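You operate a simulated robot arm through the tools that you are given. There is no shell and no other tool. Be economical: measure what you need, move in short steps, check, and stop when the job is done.

You run a simulated two-armed robot. Do the job below in one go: nothing can be reset, and whatever is moved stays where it is left.

JOB
Brush the fluff off the beige rail and clamp it in its jig.
Fine: carry it there in both hands; white filter box on first, off after the brushing; green star screw tight, brush back. Set down upright: pink brush. What is to be rubbed or washed off counts as gone when no trace of it is left.
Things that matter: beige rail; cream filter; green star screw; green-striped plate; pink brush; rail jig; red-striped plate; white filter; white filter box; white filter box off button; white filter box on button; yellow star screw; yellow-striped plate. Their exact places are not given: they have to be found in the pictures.

Only the result counts: the job must be done as asked and must still hold three seconds after the hand-in. Knocking over, shifting, dropping, spilling or breaking anything else fails it.

ROBOT AND FRAMES
Two 7-joint arms with two-finger parallel grippers on one trunk, on a base that drives. Base frame: it is fixed to the floor where the robot stands at the start and does not move with it; the origin is under the middle of the robot, x ahead of it, y to its left, z up. Readings come in mm, degrees, newtons and seconds.
The left shoulder is at the start at [70, 163, 1270], the right one opposite. With the tool pointing down near the work surface each hand reaches from about 100 to 340 mm from the robot's upright axis, wherever it stands, measured 20 degrees to its own side. Places, roughly: green star screw [700, -800, 900]; green-striped plate [1000, -1000, 1000]; rail jig [800, -800, 900]; white filter box [600, -300, 900]; white filter box off button [500, -300, 1000]; white filter box on button [500, -200, 1000]; yellow star screw [500, -1100, 900]; yellow-striped plate [1000, -750, 1000]. Payload 3.43 kg a hand.
The TCP of each hand is the grasp point between the finger pads, 34 mm short of the fingertips. In the tool frame z runs along the fingers and y along their closing line. The gripper opens to 128 mm. The fingers are 24 mm wide and 12 mm thick; the gripper's body (48 by 130 mm) begins 96 mm behind the TCP.
Orientation is that of the tool frame in the base frame, as [roll, pitch, yaw] about the fixed x, y, z axes, in that order (R = Rz(yaw) Ry(pitch) Rx(roll)). With the fingers straight down and closing along the base's y, the tool's x points along the base's -x, its y along +y and its z along -z.

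CONTROLS
- The arms move only by the tool jog_arm. It takes "left_moves", "right_moves" or both (then of equal length, played together; a hand with none holds still); each is a list of rows, each a list of 7 numbers: the shift along the base's x, y, z in mm, then the turn, a rotation vector about the base's x, y, z in degrees, then the gripper command, from -1 (fully open) to 1 (shut), values between in proportion. In form: [[x, y, z, ax, ay, az, fingers], ...]. A call has 1 to 8 rows; each row is the pose to reach, as a shift and turn from the pose commanded when the call began. A row lasts 0.2 s, in which the tool goes at most 50 mm and 8.6 degrees; a call with a longer step from one row to the next is refused whole, and so is a gripper value outside its range. Where a pose cannot be reached the arm comes as near as it can. A force on the tool above 90 N (or 10 N above the force at the start of the call, whichever is more), or a blocked arm, ends the call early, and 0.2 s more pass. Each finger travels about 153 mm/s and halts on what it meets, pressing with about 25 N; the grip force reading is that of the motor and also rises with nothing between the fingers. The clock runs only during rows and for 0.2 s after the last one: add rows that repeat a pose to give the fingers time. It gives the time, the measured TCP pose, the force on the tool (base axes), the opening and the grip force at its end, in the units of the frame above (readings bear some noise), with the torque about the TCP (base axes, N m) and any sound that the robot's microphone picked up, and new pictures: "views" is both (left out), scene, wrist or none (wrist: the cameras of the hands that moved).
- Cameras (640 x 400 px; columns grow to the right, rows downward): "scene" is now at [129.4, -36.7, 1498.3]; the picture's right is [-0.41, -0.91, -0.00], its down [-0.53, 0.24, -0.81] and it looks along [0.74, -0.33, -0.58] (base axes); focal length 258 px, centre (320, 200). "left" rides on the left gripper at [76, 11, -160] in its tool frame; the picture's right is [-0.15, 0.99, 0.00], its down [-0.88, -0.13, -0.46] and it looks along [-0.45, -0.07, 0.89] (tool axes); focal length 234 px, centre (320, 200). "right" rides on the right gripper at [76, -11, -160] in its tool frame; the picture's right is [0.15, 0.99, 0.00], its down [-0.88, 0.13, -0.46] and it looks along [-0.45, 0.07, 0.89] (tool axes); focal length 234 px, centre (320, 200).
- move_column(by): slides the trunk up (or, below 0, down) by that many mm; the arms and the scene camera ride with it, the base frame stays. It gives what a move gives, with no picture.
- steer(legs): drives the robot by 1 to 6 legs, each [ahead, left, turn to the left] in mm, mm and degrees, along the robot's own axes; the way and the turn of a leg run together, so that a leg with both is an arc; at most 1500 mm and 180 degrees a leg. The arms and the cameras ride along, it lands a little off, and it stops where it bumps. It gives what a move gives, and a new picture of the scene camera.
- head_to(pan, tilt): turns the head with the scene camera to pan (to the left, within 86 degrees either way) and tilt (down, from -29 to 69), counted from straight ahead of the robot. It gives what a move gives, and a new picture of the scene camera.
- measure_at(camera, pixels): for up to 12 pixels [column, row] of the newest picture of that camera ("zoom" is the newest enlarged one), the place [x, y, z] in the base frame of the surface seen there, good to about 3 mm. No time passes.
- zoom(camera, box): a new picture of the part [left, top, right, bottom] of that camera's present view, enlarged. No time passes.
- job_done(): hands the job in; it is judged then, once.

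Keep the steps short. Do not move on a guess: measure, check each grasp and each placing, and mend mistakes. In all there are 80 turns and 260 pictures (those below and enlarged ones count). Leave the grippers open and the arms clear of the work at the hand-in unless told otherwise, and finish with a single line.

The tools are called by a JSON object that holds its "method" and its "body". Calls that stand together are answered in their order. jog_arm: Moves the arms, as the interface text tells. Its arguments: {"type":"object","properties":{"left_moves":{"type":"array"},"right_moves":{"type":"array"},"views":{"type":"string","enum":["both","scene","wrist","none"]}},"required":[]} The other tools are called the same way: move_column (by) slides the trunk up or down; steer (legs) drives the base; head_to (pan, tilt) turns the head that bears the scene camera; measure_at (camera, pixels) gives the place of the surface under pixels of a picture; zoom (camera, box) takes an enlarged picture of a part of a camera's view; job_done () hands the job in.

At the start:

```text
t: 0.0
left_position: [586.7, -79.5, 1310.2]
left_ee_rot: [-180.0, 0.0, -179.9]
left_contact_force: [-0.7, 0.4, -0.1]
left_ft_torque: [-0.03, 0.01, 0.02]
left_grip_width: 127.8
left_finger_force: 0.1
right_position: [313.8, -486.1, 1269.3]
right_ee_rot: [179.9, -0.1, -179.9]
right_contact_force: [-0.3, 0.4, 0.6]
right_ft_torque: [0.01, 0.02, -0.04]
right_grip_width: 127.9
right_finger_force: 0.1
trunk travel left (down, up): [-750.0, 190.0]
robot x, y, heading: [-0.7, -2.7, -0.1]
head pan, tilt: [-24.2, 35.8]
```

scene: 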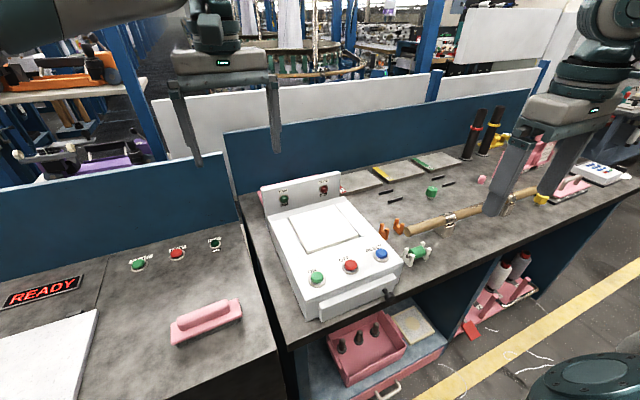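
right: 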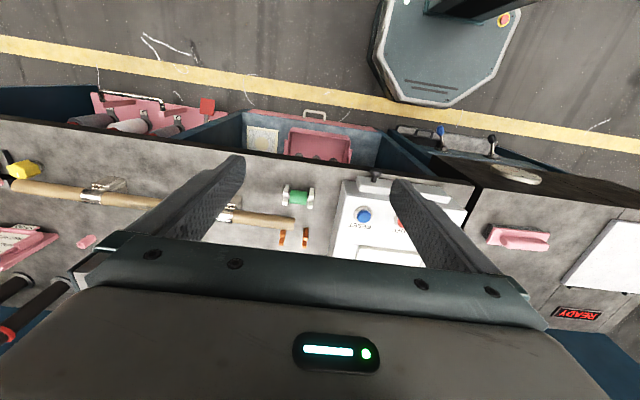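
left: 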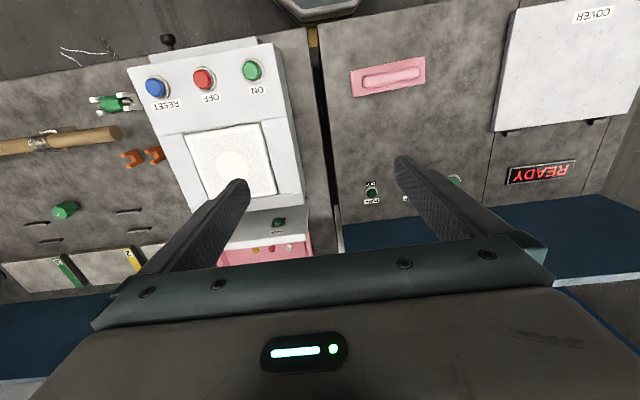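

I see a bench with a white box (RESET/OFF/ON buttons), a beige rod in clips, and several plates. I'll enlarge the regions to identify things.

{"method": "zoom", "body": {"camera": "scene", "box": [340, 90, 640, 280]}}

{"method": "zoom", "body": {"camera": "scene", "box": [240, 160, 460, 300]}}

{"method": "zoom", "body": {"camera": "right", "box": [0, 80, 340, 300]}}

{"method": "zoom", "body": {"camera": "left", "box": [0, 30, 320, 300]}}

```text
2.11 times, centred on (490, 185) of scene
```

zoom: 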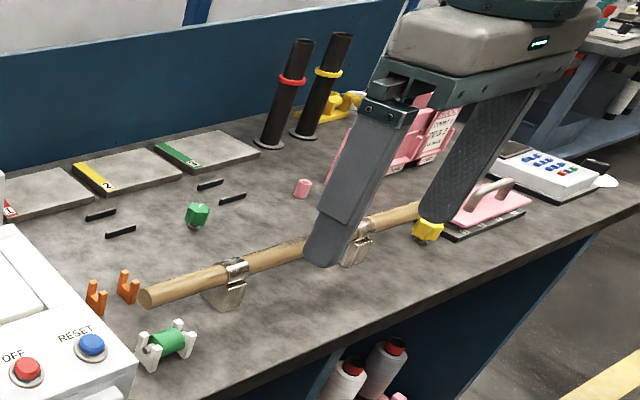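

```text
2.86 times, centred on (350, 230) of scene
```

zoom: 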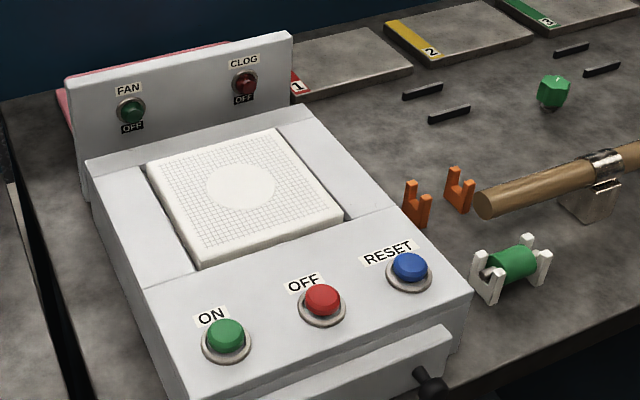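

```text
1.82 times, centred on (170, 190) of right
```

zoom: 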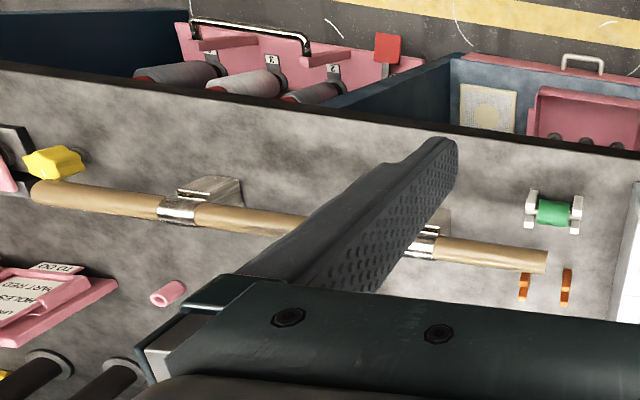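

```text
1.48 times, centred on (160, 165) of left
```

zoom: 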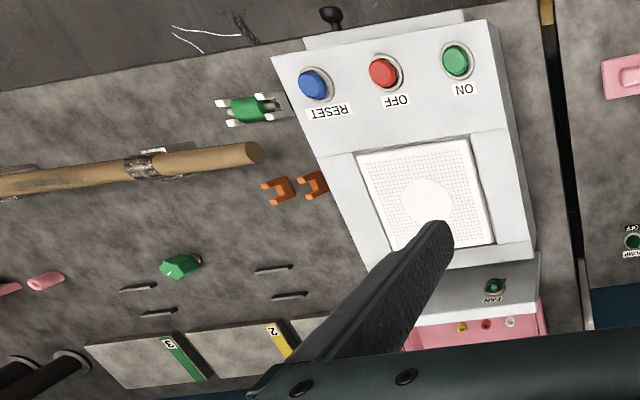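

{"method": "measure_at", "body": {"camera": "scene", "pixels": [[317, 277], [351, 265], [381, 253], [410, 231], [449, 222], [509, 209], [530, 192], [432, 192], [483, 180], [541, 199], [418, 256], [470, 270]]}}

{"method": "head_to", "body": {"pan": -50, "tilt": 36}}

```text
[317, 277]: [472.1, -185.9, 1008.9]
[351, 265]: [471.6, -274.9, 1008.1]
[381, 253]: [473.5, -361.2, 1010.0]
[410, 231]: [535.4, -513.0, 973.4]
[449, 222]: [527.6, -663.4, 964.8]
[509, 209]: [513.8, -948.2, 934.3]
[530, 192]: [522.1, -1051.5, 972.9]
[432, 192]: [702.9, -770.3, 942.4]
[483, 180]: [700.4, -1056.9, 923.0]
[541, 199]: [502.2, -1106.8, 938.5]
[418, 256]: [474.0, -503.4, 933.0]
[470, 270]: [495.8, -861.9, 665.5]
```

```text
t: 0.9
left_position: [587.8, -79.6, 1311.3]
left_ee_rot: [180.0, 0.0, -179.8]
left_contact_force: [-0.6, 0.4, -0.2]
left_ft_torque: [0.02, 0.01, 0.01]
left_grip_width: 127.7
left_finger_force: 0.0
right_position: [312.4, -485.9, 1269.1]
right_ee_rot: [-180.0, 0.0, 180.0]
right_contact_force: [-0.4, -0.3, -0.4]
right_ft_torque: [-0.01, 0.01, -0.01]
right_grip_width: 128.0
right_finger_force: 0.1
trunk travel left (down, up): [-750.0, 190.0]
robot x, y, heading: [0.4, 1.3, -0.1]
head pan, tilt: [-50.0, 36.0]
```

scene: 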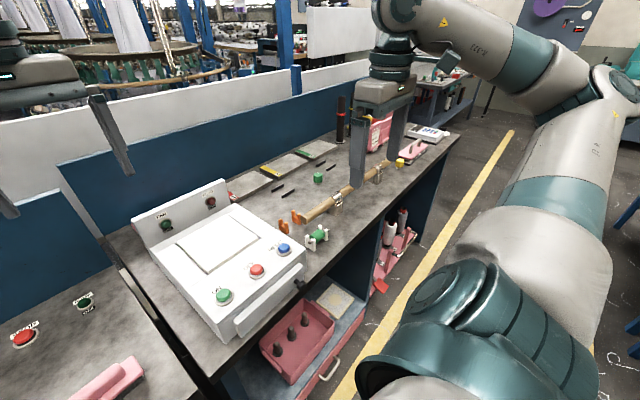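

The rod lies about y −510…−1090, z≈965. I'll drive right so I can view the far side of the bench.

{"method": "steer", "body": {"legs": [[0, -700, 0]]}}

{"method": "head_to", "body": {"pan": 0, "tilt": 45}}

{"method": "zoom", "body": {"camera": "right", "box": [0, 0, 640, 400]}}

{"method": "zoom", "body": {"camera": "left", "box": [0, 0, 640, 400]}}

```text
t: 4.7
left_position: [586.9, -779.1, 1311.3]
left_ee_rot: [-179.9, 0.0, -179.9]
left_contact_force: [0.7, -0.8, 0.4]
left_ft_torque: [-0.01, 0.02, -0.01]
left_grip_width: 128.2
left_finger_force: 0.2
right_position: [312.0, -1185.0, 1269.5]
right_ee_rot: [180.0, -0.1, -180.0]
right_contact_force: [0.4, -0.1, -0.2]
right_ft_torque: [0.0, 0.01, 0.0]
right_grip_width: 128.0
right_finger_force: 0.1
trunk travel left (down, up): [-750.0, 190.0]
robot x, y, heading: [1.8, -701.4, 0.1]
head pan, tilt: [-50.0, 36.0]
```

scene: 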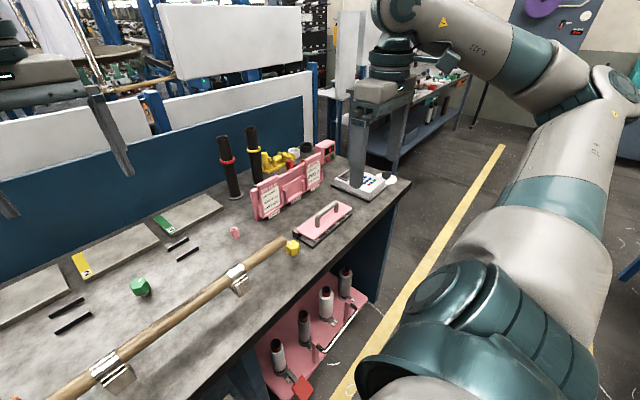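

```text
t: 5.9
left_position: [587.0, -780.8, 1311.2]
left_ee_rot: [-180.0, -0.1, -179.9]
left_contact_force: [-0.1, -0.1, -0.6]
left_ft_torque: [-0.02, 0.02, 0.0]
left_grip_width: 128.0
left_finger_force: 0.0
right_position: [312.1, -1186.2, 1269.5]
right_ee_rot: [180.0, 0.0, -180.0]
right_contact_force: [-0.4, 0.7, -0.3]
right_ft_torque: [-0.01, -0.01, -0.03]
right_grip_width: 128.2
right_finger_force: 0.0
trunk travel left (down, up): [-750.0, 190.0]
robot x, y, heading: [-0.4, -701.3, -0.1]
head pan, tilt: [0.0, 45.0]
```

scene: 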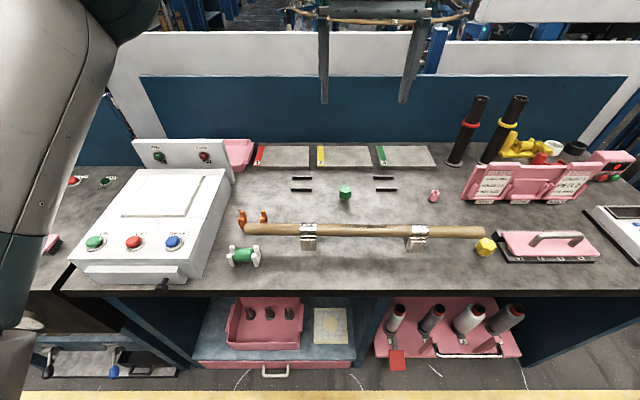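

```text
1.00 times, centred on (320, 200) of right (not enlarged: the box is as wide or as high as the picture)
```

zoom: 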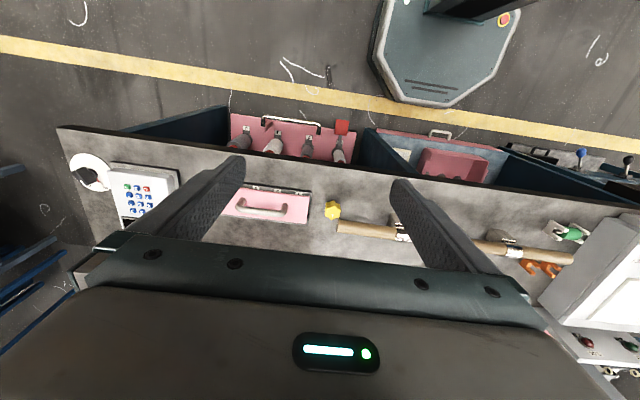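

```text
1.00 times, centred on (320, 200) of left (not enlarged: the box is as wide or as high as the picture)
```

zoom: 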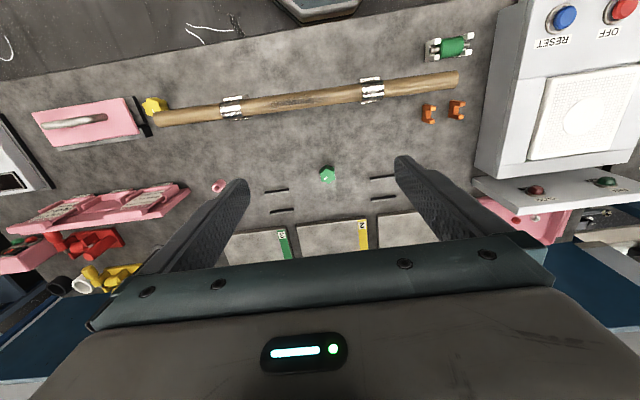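

{"method": "zoom", "body": {"camera": "scene", "box": [450, 150, 640, 270]}}

{"method": "zoom", "body": {"camera": "scene", "box": [230, 140, 440, 270]}}

{"method": "measure_at", "body": {"camera": "scene", "pixels": [[302, 178], [302, 191], [385, 178], [385, 191], [345, 190], [248, 229], [482, 232], [363, 230], [418, 231], [308, 229], [485, 245], [550, 238]]}}

{"method": "measure_at", "body": {"camera": "scene", "pixels": [[345, 205], [363, 210], [505, 240], [595, 262], [500, 262], [585, 240], [503, 232], [240, 250], [330, 260], [95, 240], [134, 241], [150, 195]]}}

```text
3.33 times, centred on (545, 210) of scene
```

zoom: 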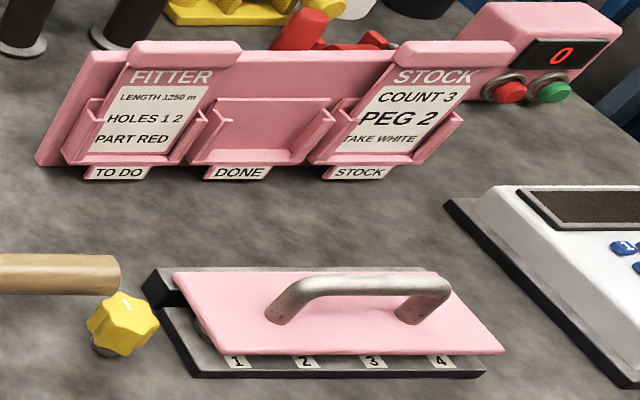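

```text
3.05 times, centred on (335, 205) of scene
```

zoom: 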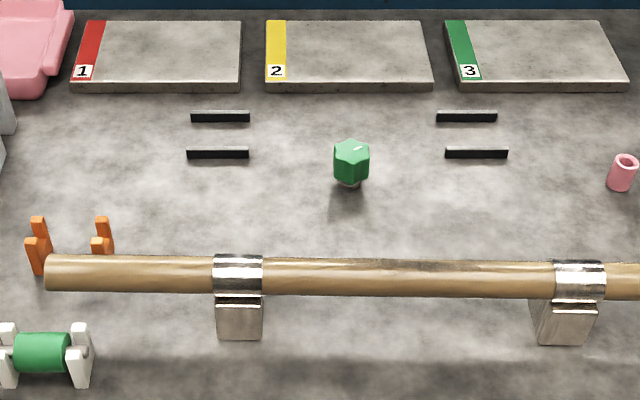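

```text
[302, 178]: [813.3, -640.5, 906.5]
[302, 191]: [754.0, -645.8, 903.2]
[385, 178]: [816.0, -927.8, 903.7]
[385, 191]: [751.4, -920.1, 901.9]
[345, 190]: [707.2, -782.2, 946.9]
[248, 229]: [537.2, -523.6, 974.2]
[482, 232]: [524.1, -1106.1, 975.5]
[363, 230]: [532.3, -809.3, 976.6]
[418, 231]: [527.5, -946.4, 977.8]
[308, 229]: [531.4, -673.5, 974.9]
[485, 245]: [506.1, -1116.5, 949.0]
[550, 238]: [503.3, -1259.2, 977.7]
```

```text
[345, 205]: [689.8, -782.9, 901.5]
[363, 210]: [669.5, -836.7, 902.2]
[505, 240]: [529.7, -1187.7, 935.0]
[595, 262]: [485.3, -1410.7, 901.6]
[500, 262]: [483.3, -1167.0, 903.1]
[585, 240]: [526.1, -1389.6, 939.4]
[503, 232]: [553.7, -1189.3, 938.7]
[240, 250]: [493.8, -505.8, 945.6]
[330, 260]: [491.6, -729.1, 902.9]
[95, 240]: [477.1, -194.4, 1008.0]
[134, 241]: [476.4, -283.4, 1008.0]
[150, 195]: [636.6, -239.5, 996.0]
```

The pink handle object at right is a template with numbers 1–4, not obviously a brush. I'll look at both clips closely and look around for other candidates.

{"method": "zoom", "body": {"camera": "left", "box": [140, 60, 480, 220]}}

{"method": "zoom", "body": {"camera": "scene", "box": [190, 280, 540, 400]}}

{"method": "head_to", "body": {"pan": 60, "tilt": 35}}

{"method": "head_to", "body": {"pan": -70, "tilt": 35}}

```text
1.88 times, centred on (310, 140) of left
```

zoom: 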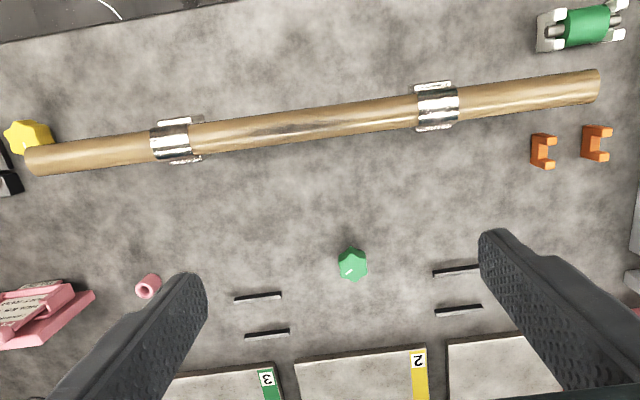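

```text
1.83 times, centred on (365, 340) of scene
```

zoom: 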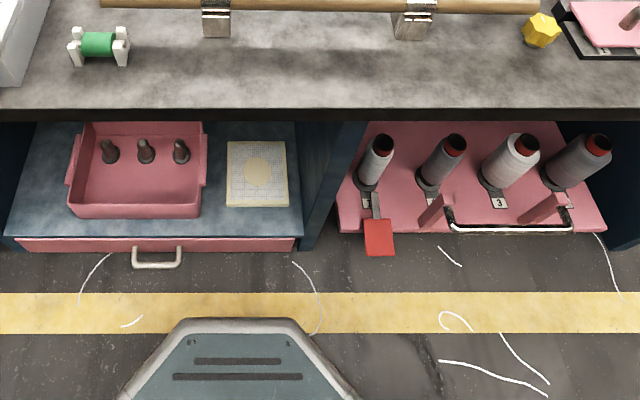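

```text
t: 7.2
left_position: [586.3, -778.5, 1310.7]
left_ee_rot: [-179.9, -0.1, -179.8]
left_contact_force: [0.1, 0.0, 0.3]
left_ft_torque: [-0.01, -0.01, -0.01]
left_grip_width: 127.8
left_finger_force: 0.1
right_position: [312.7, -1187.4, 1269.3]
right_ee_rot: [180.0, 0.0, 180.0]
right_contact_force: [-0.6, 0.3, -0.5]
right_ft_torque: [-0.03, -0.01, -0.01]
right_grip_width: 128.0
right_finger_force: 0.1
trunk travel left (down, up): [-750.0, 190.0]
robot x, y, heading: [-2.8, -702.0, 0.2]
head pan, tilt: [60.0, 35.0]
```

scene: 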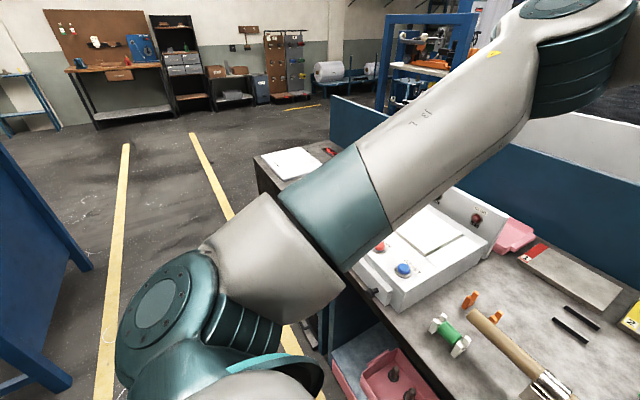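

```text
t: 9.3
left_position: [586.0, -779.2, 1310.8]
left_ee_rot: [-180.0, -0.1, -179.9]
left_contact_force: [-0.2, -1.0, 0.2]
left_ft_torque: [-0.02, -0.05, 0.06]
left_grip_width: 128.0
left_finger_force: 0.0
right_position: [313.3, -1185.8, 1269.7]
right_ee_rot: [-180.0, 0.0, -179.9]
right_contact_force: [-0.8, 0.8, -0.9]
right_ft_torque: [-0.02, -0.01, -0.01]
right_grip_width: 128.0
right_finger_force: 0.0
trunk travel left (down, up): [-750.0, 190.0]
robot x, y, heading: [-4.0, -705.0, 0.1]
head pan, tilt: [-70.0, 35.0]
```

scene: 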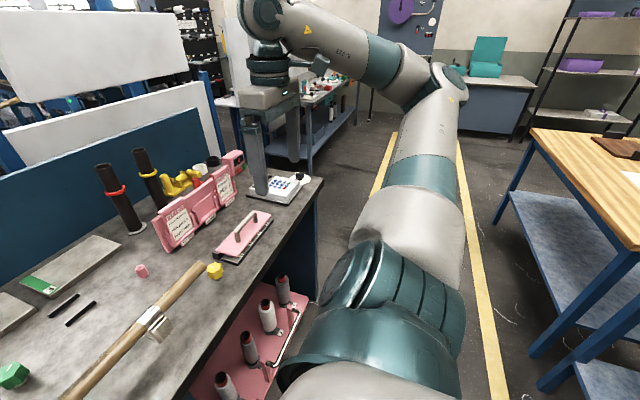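

I identified the cream filter in the lower drawer and the green screw between the slats (the jig). The pink block on the left bench is probably the brush. I'll drive back left and check base clearance and that object.

{"method": "steer", "body": {"legs": [[0, 645, 0]]}}

{"method": "head_to", "body": {"pan": 0, "tilt": 60}}

{"method": "measure_at", "body": {"camera": "scene", "pixels": [[320, 300], [320, 340], [320, 360], [320, 380], [250, 320], [320, 260], [200, 240], [420, 240], [190, 200], [320, 280]]}}

```text
t: 12.9
left_position: [587.6, -148.8, 1311.0]
left_ee_rot: [-180.0, 0.0, 179.9]
left_contact_force: [0.3, -0.5, -1.0]
left_ft_torque: [0.04, -0.02, -0.02]
left_grip_width: 127.9
left_finger_force: 0.0
right_position: [313.0, -554.5, 1269.2]
right_ee_rot: [179.9, 0.0, 180.0]
right_contact_force: [-0.1, -0.9, 0.1]
right_ft_torque: [-0.02, 0.01, -0.02]
right_grip_width: 128.2
right_finger_force: 0.0
trunk travel left (down, up): [-750.0, 190.0]
robot x, y, heading: [5.1, -65.8, -0.0]
head pan, tilt: [-70.0, 35.0]
```

scene: 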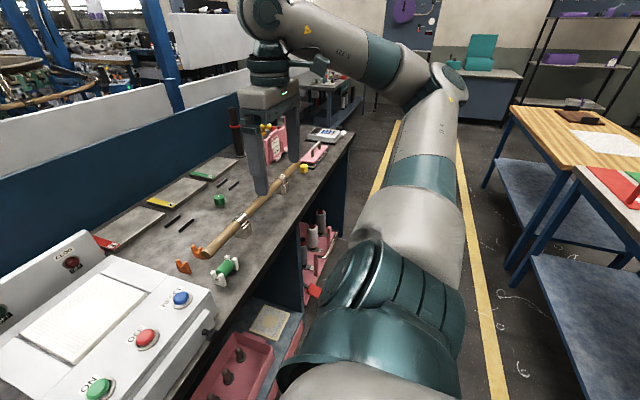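

```text
t: 14.3
left_position: [588.0, -147.8, 1311.0]
left_ee_rot: [-180.0, 0.0, 179.8]
left_contact_force: [-0.1, -0.5, -0.6]
left_ft_torque: [-0.01, 0.04, -0.02]
left_grip_width: 127.7
left_finger_force: 0.0
right_position: [312.4, -553.2, 1268.9]
right_ee_rot: [-180.0, -0.1, 180.0]
right_contact_force: [-0.1, -0.1, 0.3]
right_ft_torque: [0.0, 0.01, 0.02]
right_grip_width: 128.0
right_finger_force: 0.1
trunk travel left (down, up): [-750.0, 190.0]
robot x, y, heading: [-2.2, -68.6, 0.3]
head pan, tilt: [0.0, 60.0]
```

scene: 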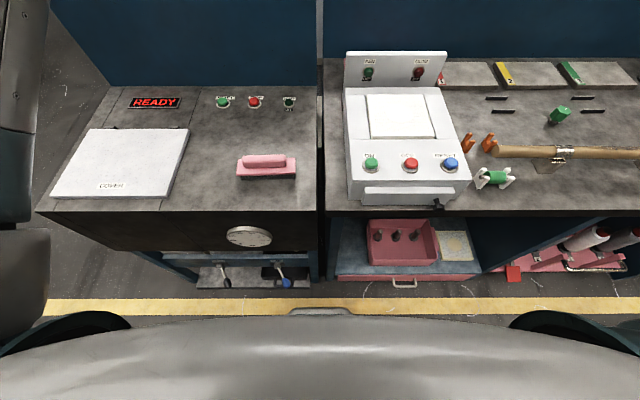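

```text
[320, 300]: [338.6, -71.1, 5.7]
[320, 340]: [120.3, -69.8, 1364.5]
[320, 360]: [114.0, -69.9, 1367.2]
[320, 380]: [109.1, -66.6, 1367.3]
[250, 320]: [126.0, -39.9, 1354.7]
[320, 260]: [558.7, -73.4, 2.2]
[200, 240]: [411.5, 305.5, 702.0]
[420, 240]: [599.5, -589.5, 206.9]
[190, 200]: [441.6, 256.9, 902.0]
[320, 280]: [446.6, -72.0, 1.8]
```

{"method": "zoom", "body": {"camera": "scene", "box": [200, 130, 330, 200]}}

{"method": "measure_at", "body": {"camera": "scene", "pixels": [[320, 311], [290, 311], [404, 286], [285, 283], [226, 282], [240, 287], [520, 272], [573, 270], [332, 210], [255, 160], [266, 175], [266, 168]]}}

```text
4.92 times, centred on (265, 165) of scene
```

zoom: 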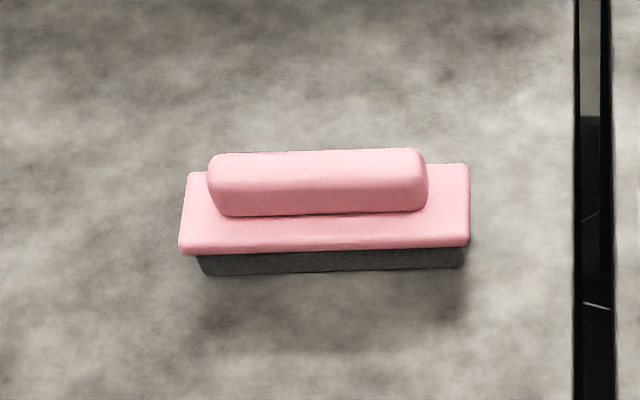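

```text
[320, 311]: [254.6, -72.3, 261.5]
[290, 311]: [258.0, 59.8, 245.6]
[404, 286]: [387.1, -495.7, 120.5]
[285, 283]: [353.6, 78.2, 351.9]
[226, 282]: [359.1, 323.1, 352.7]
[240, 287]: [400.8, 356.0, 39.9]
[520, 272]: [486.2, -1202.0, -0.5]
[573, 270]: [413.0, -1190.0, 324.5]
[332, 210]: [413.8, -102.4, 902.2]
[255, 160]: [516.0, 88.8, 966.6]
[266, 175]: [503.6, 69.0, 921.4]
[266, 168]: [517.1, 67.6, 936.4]
```

The pink block with dark bristles near [517, 75] is the brush (handle along y). Base front has little clearance to the levers, so I'll stay here. Now the left hand goes above the brush turning 90°, and the right hand goes above the ON button at [477, −194].

{"method": "jog_arm", "body": {"left_moves": [[-8, 28, 0, 0, 0, -8.5, -1], [-16, 56, 0, 0, 0, -17, -1], [-24, 84, 0, 0, 0, -25.5, -1], [-32, 112, 0, 0, 0, -34, -1], [-40, 140, 0, 0, 0, -42.5, -1], [-48, 168, 0, 0, 0, -51, -1], [-56, 196, 0, 0, 0, -59.5, -1], [-63, 225, 0, 0, 0, -68, -1]], "right_moves": [[20, 45, 0, 0, 0, 0, 0], [40, 90, 0, 0, 0, 0, 1], [60, 135, 0, 0, 0, 0, 1], [81, 180, 0, 0, 0, 0, 1], [102, 225, 0, 0, 0, 0, 1], [123, 270, 0, 0, 0, 0, 1], [144, 315, 0, 0, 0, 0, 1], [165, 359, 0, 0, 0, 0, 1]], "views": "scene"}}

{"method": "jog_arm", "body": {"left_moves": [[0, 0, 0, 0, 0, -7.5, -1], [0, 0, 0, 0, 0, -15, -1], [0, 0, 0, 0, 0, -22, -1], [0, 0, 0, 0, 0, -22, -1]], "views": "both"}}

```text
t: 16.1
left_position: [526.4, 78.8, 1310.1]
left_ee_rot: [-179.8, -0.1, 111.8]
left_contact_force: [0.8, 0.0, 0.3]
left_ft_torque: [-0.03, 0.07, -0.01]
left_grip_width: 128.0
left_finger_force: 0.0
right_position: [480.6, -194.0, 1266.9]
right_ee_rot: [-179.8, -0.2, 179.8]
right_contact_force: [0.7, 0.9, -0.5]
right_ft_torque: [-0.06, 0.05, -0.01]
right_grip_width: 0.0
right_finger_force: 25.3
trunk travel left (down, up): [-750.0, 190.0]
robot x, y, heading: [0.5, -66.0, -0.4]
head pan, tilt: [0.0, 60.0]
```

scene: 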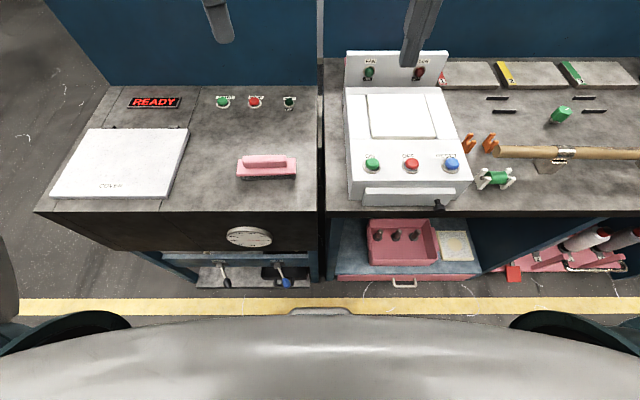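

```text
t: 17.1
left_position: [443.8, 41.5, 1289.3]
left_ee_rot: [-180.0, 0.1, 89.9]
left_contact_force: [0.7, 0.3, -0.8]
left_ft_torque: [-0.01, 0.0, 0.01]
left_grip_width: 127.9
left_finger_force: 0.0
left hand out of reach, approached as far as the arm can: row 1, 2, 3, 4
right_position: [477.9, -194.9, 1269.2]
right_ee_rot: [179.9, 0.0, 179.7]
right_contact_force: [-0.5, 0.0, 0.3]
right_ft_torque: [0.0, -0.02, -0.01]
right_grip_width: 0.1
right_finger_force: 24.8
trunk travel left (down, up): [-750.0, 190.0]
robot x, y, heading: [-4.3, -68.9, -0.0]
head pan, tilt: [0.0, 60.0]
```

scene: 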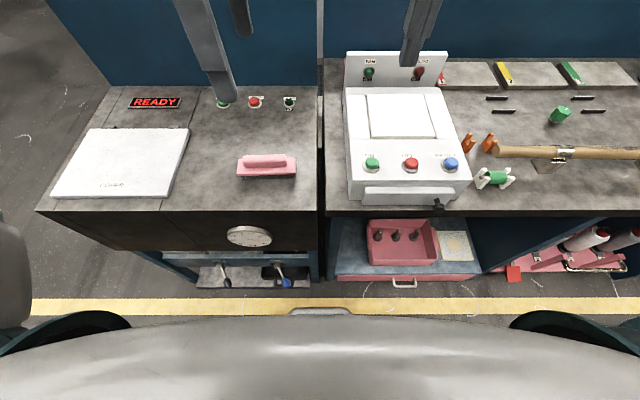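
left: 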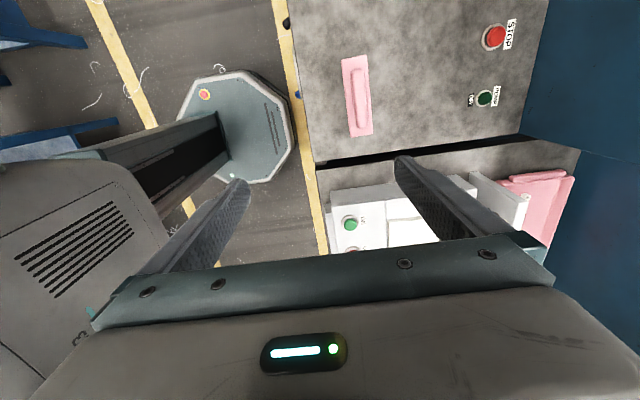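

The reach is limited in this posture at this height. I'll lower the left hand straight down and see whether the reach recovers nearer the bench.

{"method": "jog_arm", "body": {"left_moves": [[0, 0, -45, 0, 0, 0, -1], [0, 0, -90, 0, 0, 0, -1], [0, 0, -135, 0, 0, 0, -1], [0, 0, -180, 0, 0, 0, -1], [0, 0, -225, 0, 0, 0, -1], [0, 0, -225, 0, 0, 0, -1]], "views": "scene"}}

```text
t: 18.5
left_position: [442.4, 38.1, 1061.8]
left_ee_rot: [179.9, 0.0, 90.4]
left_contact_force: [-0.2, 0.0, -0.4]
left_ft_torque: [0.03, -0.03, 0.04]
left_grip_width: 128.0
left_finger_force: 0.0
right_position: [477.3, -195.1, 1268.2]
right_ee_rot: [-179.9, 0.0, 179.8]
right_contact_force: [1.0, -0.3, -1.0]
right_ft_torque: [-0.01, -0.02, 0.03]
right_grip_width: 0.0
right_finger_force: 25.2
trunk travel left (down, up): [-750.0, 190.0]
robot x, y, heading: [-2.5, -67.0, 0.2]
head pan, tilt: [0.0, 60.0]
```

scene: 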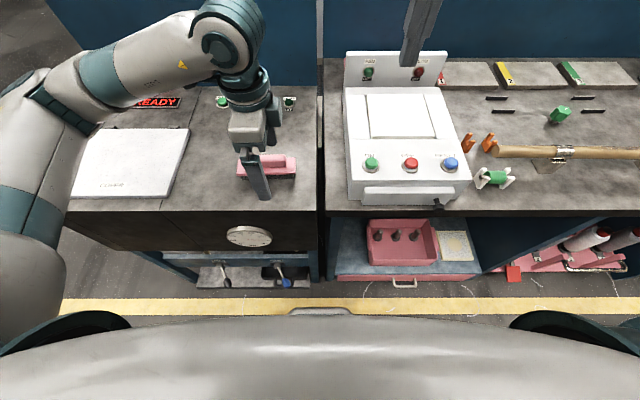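

No limit message now; try extending to above the handle at [522, 78] and see.

{"method": "jog_arm", "body": {"left_moves": [[40, 18, 0, 0, 0, 0, -1], [80, 38, 0, 0, 0, 0, -1], [80, 38, 0, 0, 0, 0, -1]], "views": "both"}}

```text
t: 19.3
left_position: [441.6, 44.4, 1078.3]
left_ee_rot: [-179.9, 0.0, 90.2]
left_contact_force: [0.3, 0.0, -1.0]
left_ft_torque: [-0.03, -0.03, -0.03]
left_grip_width: 127.9
left_finger_force: 0.0
left hand out of reach, approached as far as the arm can: row 1, 2, 3
right_position: [477.6, -195.7, 1269.1]
right_ee_rot: [-180.0, 0.0, 179.7]
right_contact_force: [-0.3, -0.7, -0.3]
right_ft_torque: [-0.02, -0.04, -0.03]
right_grip_width: 0.0
right_finger_force: 25.2
trunk travel left (down, up): [-750.0, 190.0]
robot x, y, heading: [3.1, -66.1, -0.1]
head pan, tilt: [0.0, 60.0]
```

scene: 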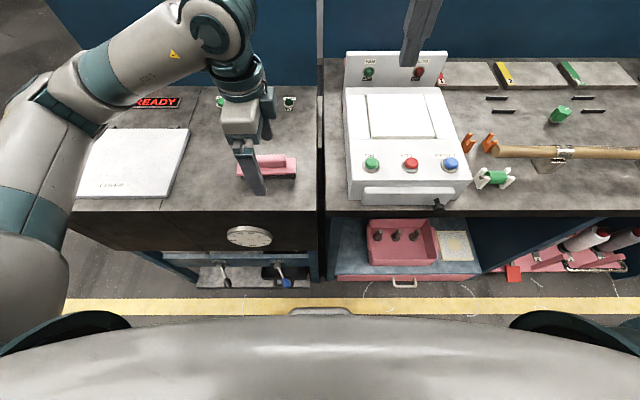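
left: 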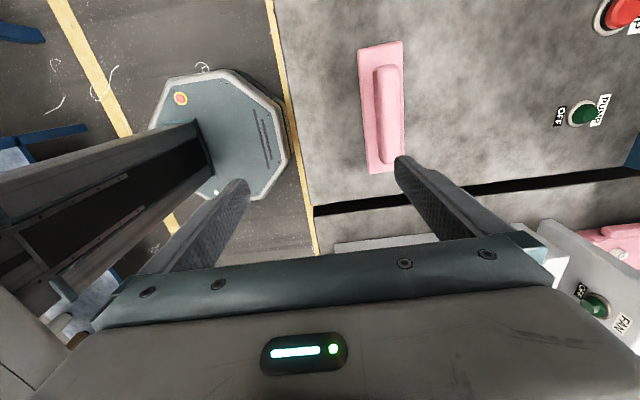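

Reach stops near 455 mm radius at this yaw; likely a wrist limit. I'll turn the left hand the other way (yaw −90) and retest.

{"method": "jog_arm", "body": {"left_moves": [[0, 8, 10, 0, 0, 8.5, -1], [0, 16, 20, 0, 0, 17, -1], [0, 24, 30, 0, 0, 25.5, -1], [0, 30, 40, 0, 0, 34, -1], [0, 30, 40, 0, 0, 42.5, -1], [0, 30, 40, 0, 0, 51, -1], [0, 30, 40, 0, 0, 59.5, -1], [0, 30, 40, 0, 0, 68, -1]], "views": "none"}}

{"method": "jog_arm", "body": {"left_moves": [[0, 0, 0, 0, 0, 8.5, -1], [0, 0, 0, 0, 0, 17, -1], [0, 0, 0, 0, 0, 25.5, -1], [0, 0, 0, 0, 0, 34, -1], [0, 0, 0, 0, 0, 42.5, -1], [0, 0, 0, 0, 0, 51, -1], [0, 0, 0, 0, 0, 59.5, -1], [0, 0, 0, 0, 0, 68, -1]], "views": "none"}}

{"method": "jog_arm", "body": {"left_moves": [[0, 0, 0, 0, 0, 8.5, -1], [0, 0, 0, 0, 0, 17, -1], [0, 0, 0, 0, 0, 25.5, -1], [0, 0, 0, 0, 0, 34, -1], [0, 0, 0, 0, 0, 44, -1], [40, 0, 0, 0, 0, 44, -1], [80, 0, 0, 0, 0, 44, -1], [120, 0, 0, 0, 0, 44, -1]], "views": "both"}}

```text
t: 21.1
left_position: [441.2, 70.7, 1114.3]
left_ee_rot: [-180.0, 0.1, 158.1]
left_contact_force: [-0.4, 0.3, 0.5]
left_ft_torque: [-0.02, 0.01, 0.05]
left_grip_width: 127.9
left_finger_force: 0.1
right_position: [477.5, -196.8, 1267.9]
right_ee_rot: [-180.0, 0.0, 179.9]
right_contact_force: [-0.2, 1.0, -0.4]
right_ft_torque: [0.02, -0.01, -0.04]
right_grip_width: 0.1
right_finger_force: 25.3
trunk travel left (down, up): [-750.0, 190.0]
robot x, y, heading: [-0.9, -66.6, -0.2]
head pan, tilt: [0.0, 60.0]
```

```text
t: 22.9
left_position: [442.8, 71.3, 1113.9]
left_ee_rot: [-180.0, 0.0, -134.0]
left_contact_force: [0.4, 0.1, -0.8]
left_ft_torque: [-0.02, 0.03, 0.02]
left_grip_width: 128.0
left_finger_force: 0.0
right_position: [477.0, -194.6, 1269.1]
right_ee_rot: [180.0, -0.1, 179.9]
right_contact_force: [-0.3, -0.1, -0.9]
right_ft_torque: [-0.01, -0.01, 0.02]
right_grip_width: 0.1
right_finger_force: 24.8
trunk travel left (down, up): [-750.0, 190.0]
robot x, y, heading: [-1.0, -67.4, -0.0]
head pan, tilt: [0.0, 60.0]
```

```text
refused: row 5 steps farther than a row can; nothing moved
```

Row 5's turn was too large; I'll redo it with smaller steps.

{"method": "jog_arm", "body": {"left_moves": [[0, 0, 0, 0, 0, 8.5, -1], [0, 0, 0, 0, 0, 17, -1], [0, 0, 0, 0, 0, 25.5, -1], [0, 0, 0, 0, 0, 34, -1], [0, 0, 0, 0, 0, 42.5, -1], [40, 0, 0, 0, 0, 44, -1], [80, 0, 0, 0, 0, 44, -1], [120, 0, 0, 0, 0, 44, -1]], "views": "both"}}

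```text
t: 24.7
left_position: [562.4, 72.0, 1114.4]
left_ee_rot: [-179.9, 0.1, -90.1]
left_contact_force: [1.0, -0.2, 0.5]
left_ft_torque: [0.03, 0.02, -0.03]
left_grip_width: 127.9
left_finger_force: 0.0
right_position: [479.1, -196.8, 1268.7]
right_ee_rot: [179.9, 0.0, 179.9]
right_contact_force: [-0.2, 0.2, -0.2]
right_ft_torque: [-0.01, 0.02, -0.06]
right_grip_width: 0.0
right_finger_force: 25.0
trunk travel left (down, up): [-750.0, 190.0]
robot x, y, heading: [-1.7, -66.1, 0.3]
head pan, tilt: [0.0, 60.0]
```

scene: 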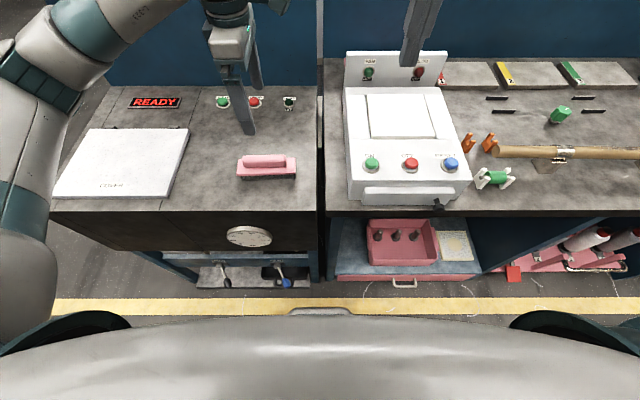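
left: 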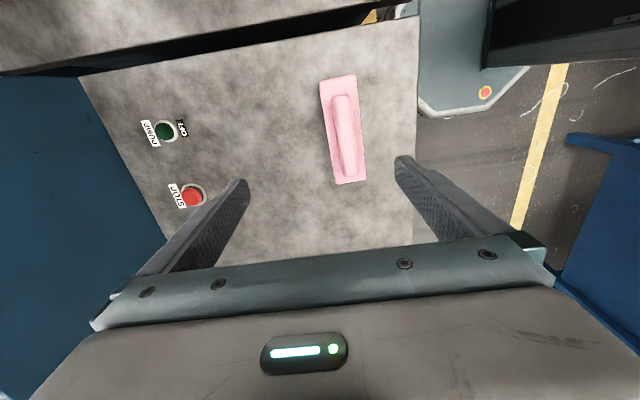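

Yaw −90 reaches well. Now measure the brush handle with the left camera.

{"method": "zoom", "body": {"camera": "left", "box": [290, 60, 400, 200]}}

{"method": "measure_at", "body": {"camera": "left", "pixels": [[341, 95], [349, 170], [345, 130], [336, 132], [354, 128], [330, 80], [338, 180], [362, 178], [345, 187], [330, 130], [357, 100]]}}

```text
2.86 times, centred on (345, 130) of left
```

zoom: 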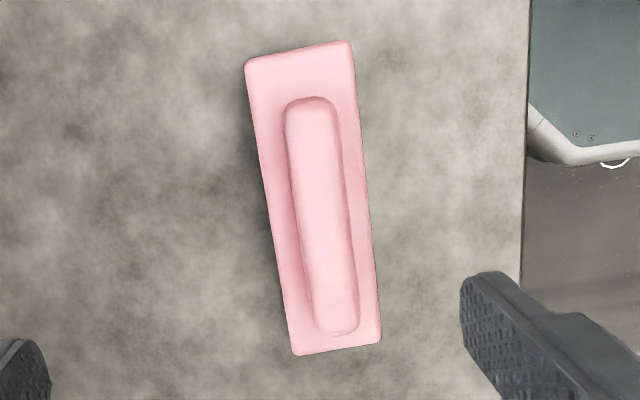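

```text
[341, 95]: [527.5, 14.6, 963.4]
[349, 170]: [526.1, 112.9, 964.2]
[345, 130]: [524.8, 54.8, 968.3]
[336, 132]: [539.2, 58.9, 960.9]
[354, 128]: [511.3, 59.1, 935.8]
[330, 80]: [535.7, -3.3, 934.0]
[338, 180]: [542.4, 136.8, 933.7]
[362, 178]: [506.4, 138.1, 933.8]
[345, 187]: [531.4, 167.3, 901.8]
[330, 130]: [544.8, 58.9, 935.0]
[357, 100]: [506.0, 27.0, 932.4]
```

Brush: handle centre [526, 66], base top 935, handle top 967, bench 902. First the box: lower the right (closed) fingertips near the ON button; left hand goes above the brush.

{"method": "jog_arm", "body": {"left_moves": [[-12, -2, -20, 0, 0, 0, -1], [-24, -4, -40, 0, 0, 0, -1], [-36, -6, -54, 0, 0, 0, -1], [-36, -6, -54, 0, 0, 0, -1], [-36, -6, -54, 0, 0, 0, -1]], "right_moves": [[-1, 2, -45, 0, 0, 0, 1], [-1, 2, -90, 0, 0, 0, 1], [-1, 2, -135, 0, 0, 0, 1], [-1, 2, -180, 0, 0, 0, 1], [-1, 2, -208, 0, 0, 0, 1]], "views": "both"}}

```text
t: 25.9
left_position: [523.7, 64.9, 1059.8]
left_ee_rot: [180.0, 0.0, -90.1]
left_contact_force: [-0.8, -0.1, 0.3]
left_ft_torque: [0.01, -0.04, 0.0]
left_grip_width: 127.9
left_finger_force: 0.1
right_position: [475.2, -201.2, 1065.2]
right_ee_rot: [179.9, 0.0, 179.9]
right_contact_force: [0.2, -0.5, -0.5]
right_ft_torque: [-0.03, -0.05, -0.02]
right_grip_width: 0.1
right_finger_force: 24.6
right hand out of reach, approached as far as the arm can: row 4, 5
trunk travel left (down, up): [-750.0, 190.0]
robot x, y, heading: [1.4, -69.9, 0.1]
head pan, tilt: [0.0, 60.0]
```

scene: 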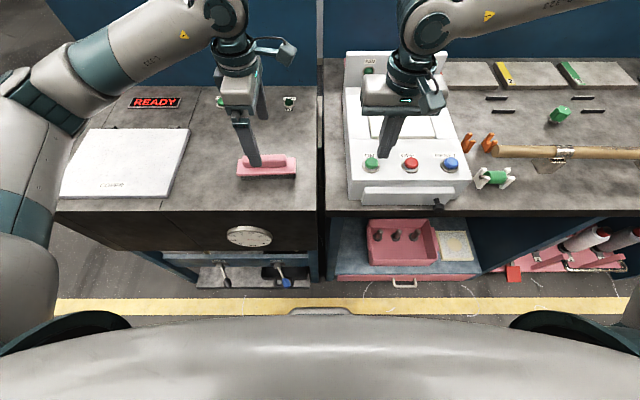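
right: 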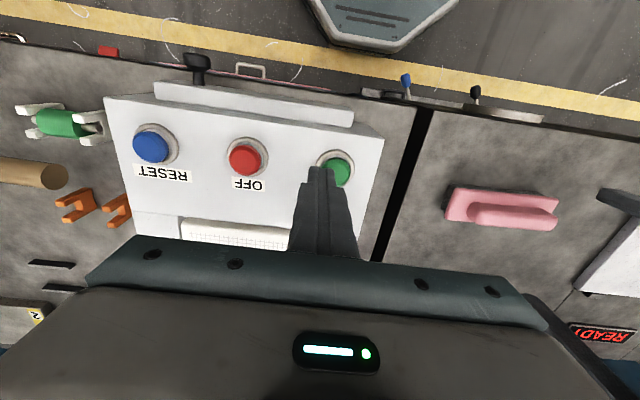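
left: 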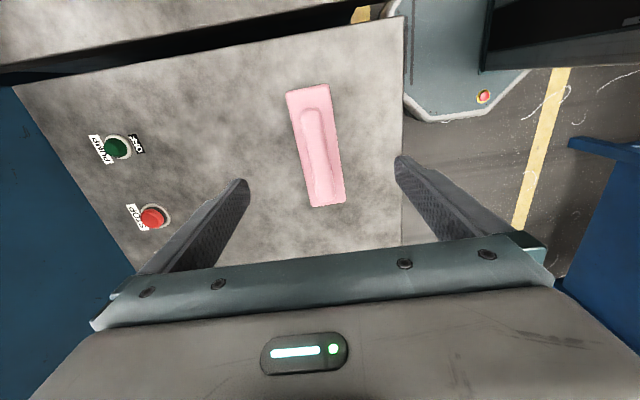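

The right hand is at its inward limit. I'll shift the base 50 mm left to give it room, then measure the button.

{"method": "steer", "body": {"legs": [[0, 50, 0]]}}

{"method": "zoom", "body": {"camera": "right", "box": [100, 60, 400, 260]}}

{"method": "measure_at", "body": {"camera": "scene", "pixels": [[390, 157], [430, 158], [350, 158], [330, 160]]}}

```text
t: 26.8
left_position: [525.8, 110.0, 1061.2]
left_ee_rot: [180.0, 0.3, -90.1]
left_contact_force: [0.6, -0.8, -0.2]
left_ft_torque: [0.03, 0.05, 0.0]
left_grip_width: 127.8
left_finger_force: 0.1
right_position: [476.2, -157.7, 1064.9]
right_ee_rot: [179.7, 0.0, 179.8]
right_contact_force: [-0.2, -0.5, 0.3]
right_ft_torque: [0.05, 0.01, -0.02]
right_grip_width: 0.2
right_finger_force: 24.6
trunk travel left (down, up): [-750.0, 190.0]
robot x, y, heading: [2.1, -20.7, -0.4]
head pan, tilt: [0.0, 60.0]
```

scene: 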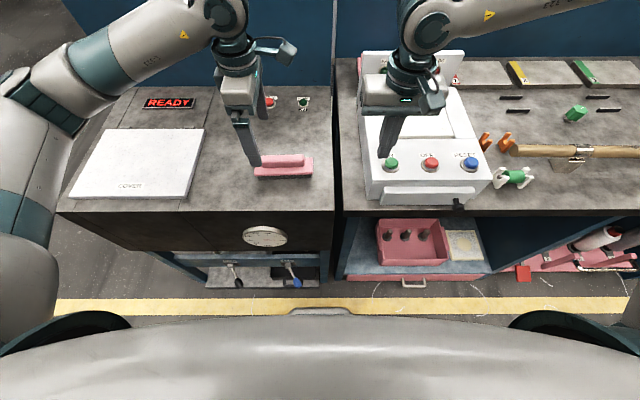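

```text
2.00 times, centred on (250, 160) of right
```

zoom: 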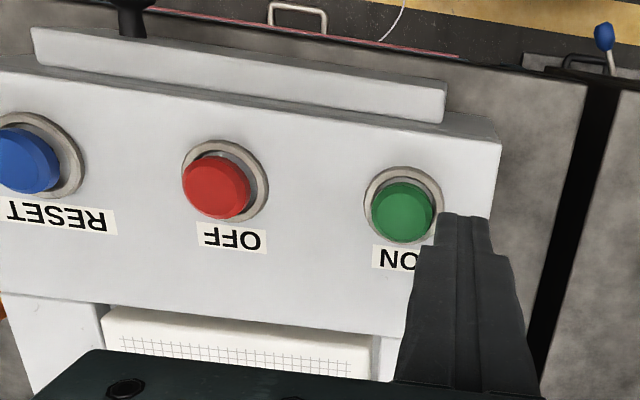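

```text
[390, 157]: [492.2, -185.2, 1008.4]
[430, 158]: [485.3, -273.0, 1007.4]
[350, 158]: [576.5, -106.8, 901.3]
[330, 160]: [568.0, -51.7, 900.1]
```

{"method": "measure_at", "body": {"camera": "zoom", "pixels": [[402, 208], [402, 190], [400, 232], [215, 188]]}}

{"method": "jog_arm", "body": {"right_moves": [[4, -15, 0, 0, 0, 0, 1], [6, -30, 0, 0, 0, 0, 1], [6, -30, 0, 0, 0, 0, 1]], "views": "wrist"}}

```text
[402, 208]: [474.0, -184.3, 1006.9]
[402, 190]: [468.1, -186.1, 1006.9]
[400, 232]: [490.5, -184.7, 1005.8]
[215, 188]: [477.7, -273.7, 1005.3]
```

```text
t: 27.6
left_position: [525.5, 115.3, 1058.5]
left_ee_rot: [180.0, 0.0, -90.1]
left_contact_force: [-0.5, -0.8, -0.2]
left_ft_torque: [-0.04, 0.02, 0.0]
left_grip_width: 128.2
left_finger_force: 0.1
right_position: [483.6, -182.4, 1065.6]
right_ee_rot: [180.0, 0.0, 179.9]
right_contact_force: [-0.1, 0.3, 0.6]
right_ft_torque: [-0.06, 0.01, -0.01]
right_grip_width: 0.0
right_finger_force: 25.0
trunk travel left (down, up): [-750.0, 190.0]
robot x, y, heading: [-0.1, -19.2, -0.1]
head pan, tilt: [0.0, 60.0]
```

right: 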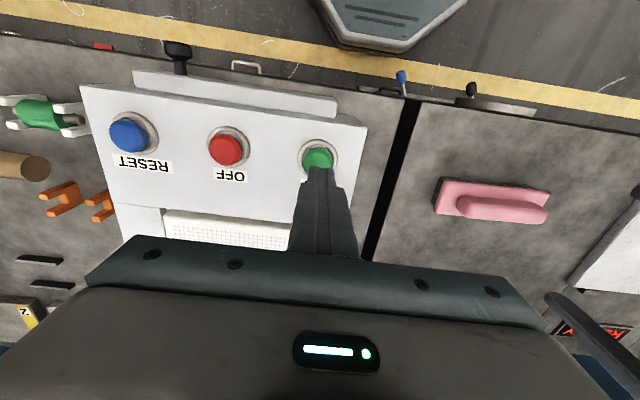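

Fingertips are over ON. Press down by small steps and lift again.

{"method": "jog_arm", "body": {"right_moves": [[-5, -3, -12, 0, 0, 0, 1], [-5, -3, -20, 0, 0, 0, 1], [-5, -3, -25, 0, 0, 0, 1], [-5, -3, -29, 0, 0, 0, 1], [-5, -3, -32, 0, 0, 0, 1], [-5, -3, -32, 0, 0, 0, 1], [-5, -3, 0, 0, 0, 0, 1]], "views": "both"}}

{"method": "zoom", "body": {"camera": "scene", "box": [330, 40, 500, 210]}}

```text
t: 29.2
left_position: [525.4, 112.0, 1060.2]
left_ee_rot: [-179.8, 0.0, -90.1]
left_contact_force: [0.5, -0.3, -0.6]
left_ft_torque: [-0.03, -0.04, 0.04]
left_grip_width: 128.0
left_finger_force: 0.1
right_position: [475.7, -186.8, 1065.4]
right_ee_rot: [179.9, 0.0, 179.7]
right_contact_force: [0.2, -0.5, 0.9]
right_ft_torque: [0.0, -0.02, -0.01]
right_grip_width: 0.0
right_finger_force: 25.2
trunk travel left (down, up): [-750.0, 190.0]
robot x, y, heading: [0.6, -17.8, -0.3]
head pan, tilt: [0.0, 60.0]
heard: click
```

scene: 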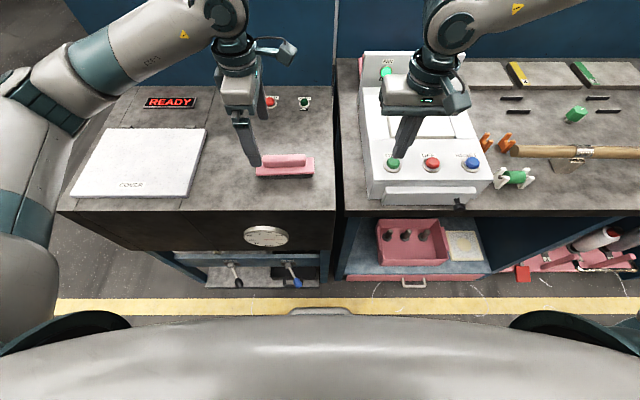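
right: 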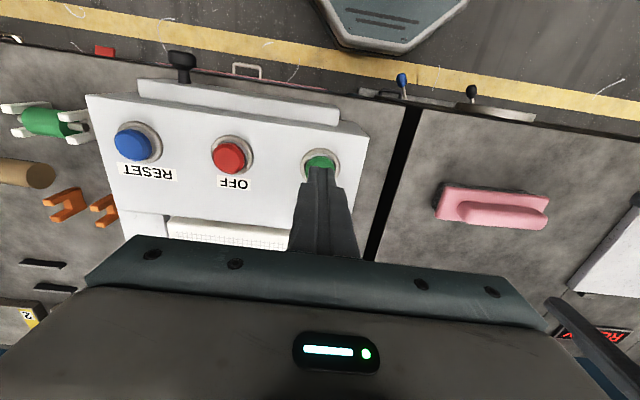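

```text
2.35 times, centred on (415, 125) of scene
```

zoom: 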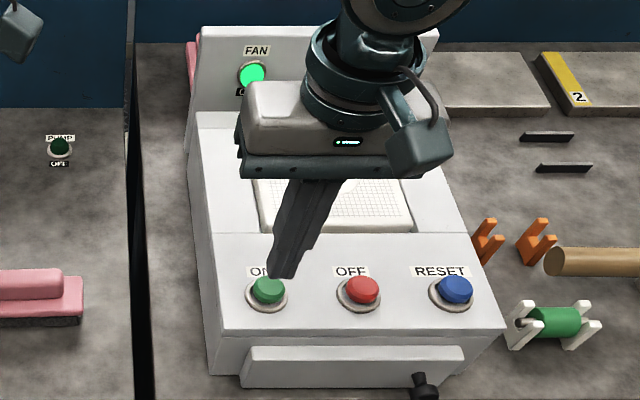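

Click heard and the FAN lamp is lit. Next: raise the right hand clear (to see CLOG), and left hand moves over the handle centre (y 66) and down partway.

{"method": "jog_arm", "body": {"left_moves": [[0, -23, 0, 0, 0, 0, -1], [0, -46, 0, 0, 0, 0, -1], [0, -46, -20, 0, 0, 0, -1], [0, -46, -40, 0, 0, 0, -1], [0, -46, -40, 0, 0, 0, -1]], "right_moves": [[0, 0, 45, 0, 0, 0, 1], [0, 0, 90, 0, 0, 0, 1], [-10, -45, 120, 0, 0, 0, 1], [-20, -90, 140, 0, 0, 0, 1], [-30, -135, 150, 0, 0, 0, 1]], "views": "both"}}

{"method": "zoom", "body": {"camera": "scene", "box": [330, 40, 500, 210]}}

{"method": "zoom", "body": {"camera": "left", "box": [220, 60, 440, 280]}}

```text
refused: row 3 steps farther than a row can; nothing moved
```

```text
2.35 times, centred on (415, 125) of scene
```

zoom: 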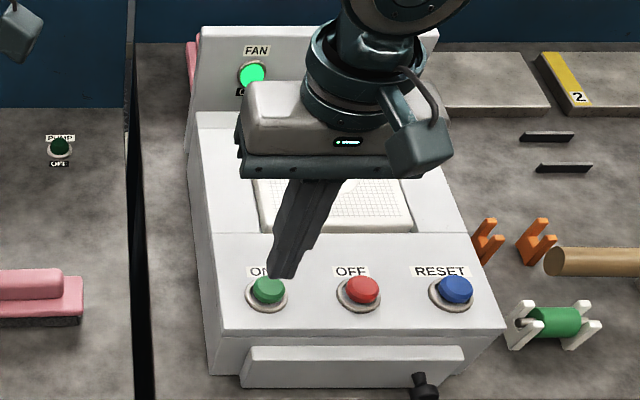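

```text
1.82 times, centred on (330, 170) of left
```

zoom: 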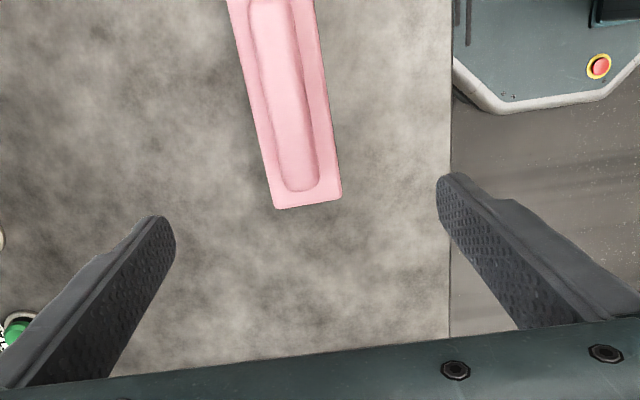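

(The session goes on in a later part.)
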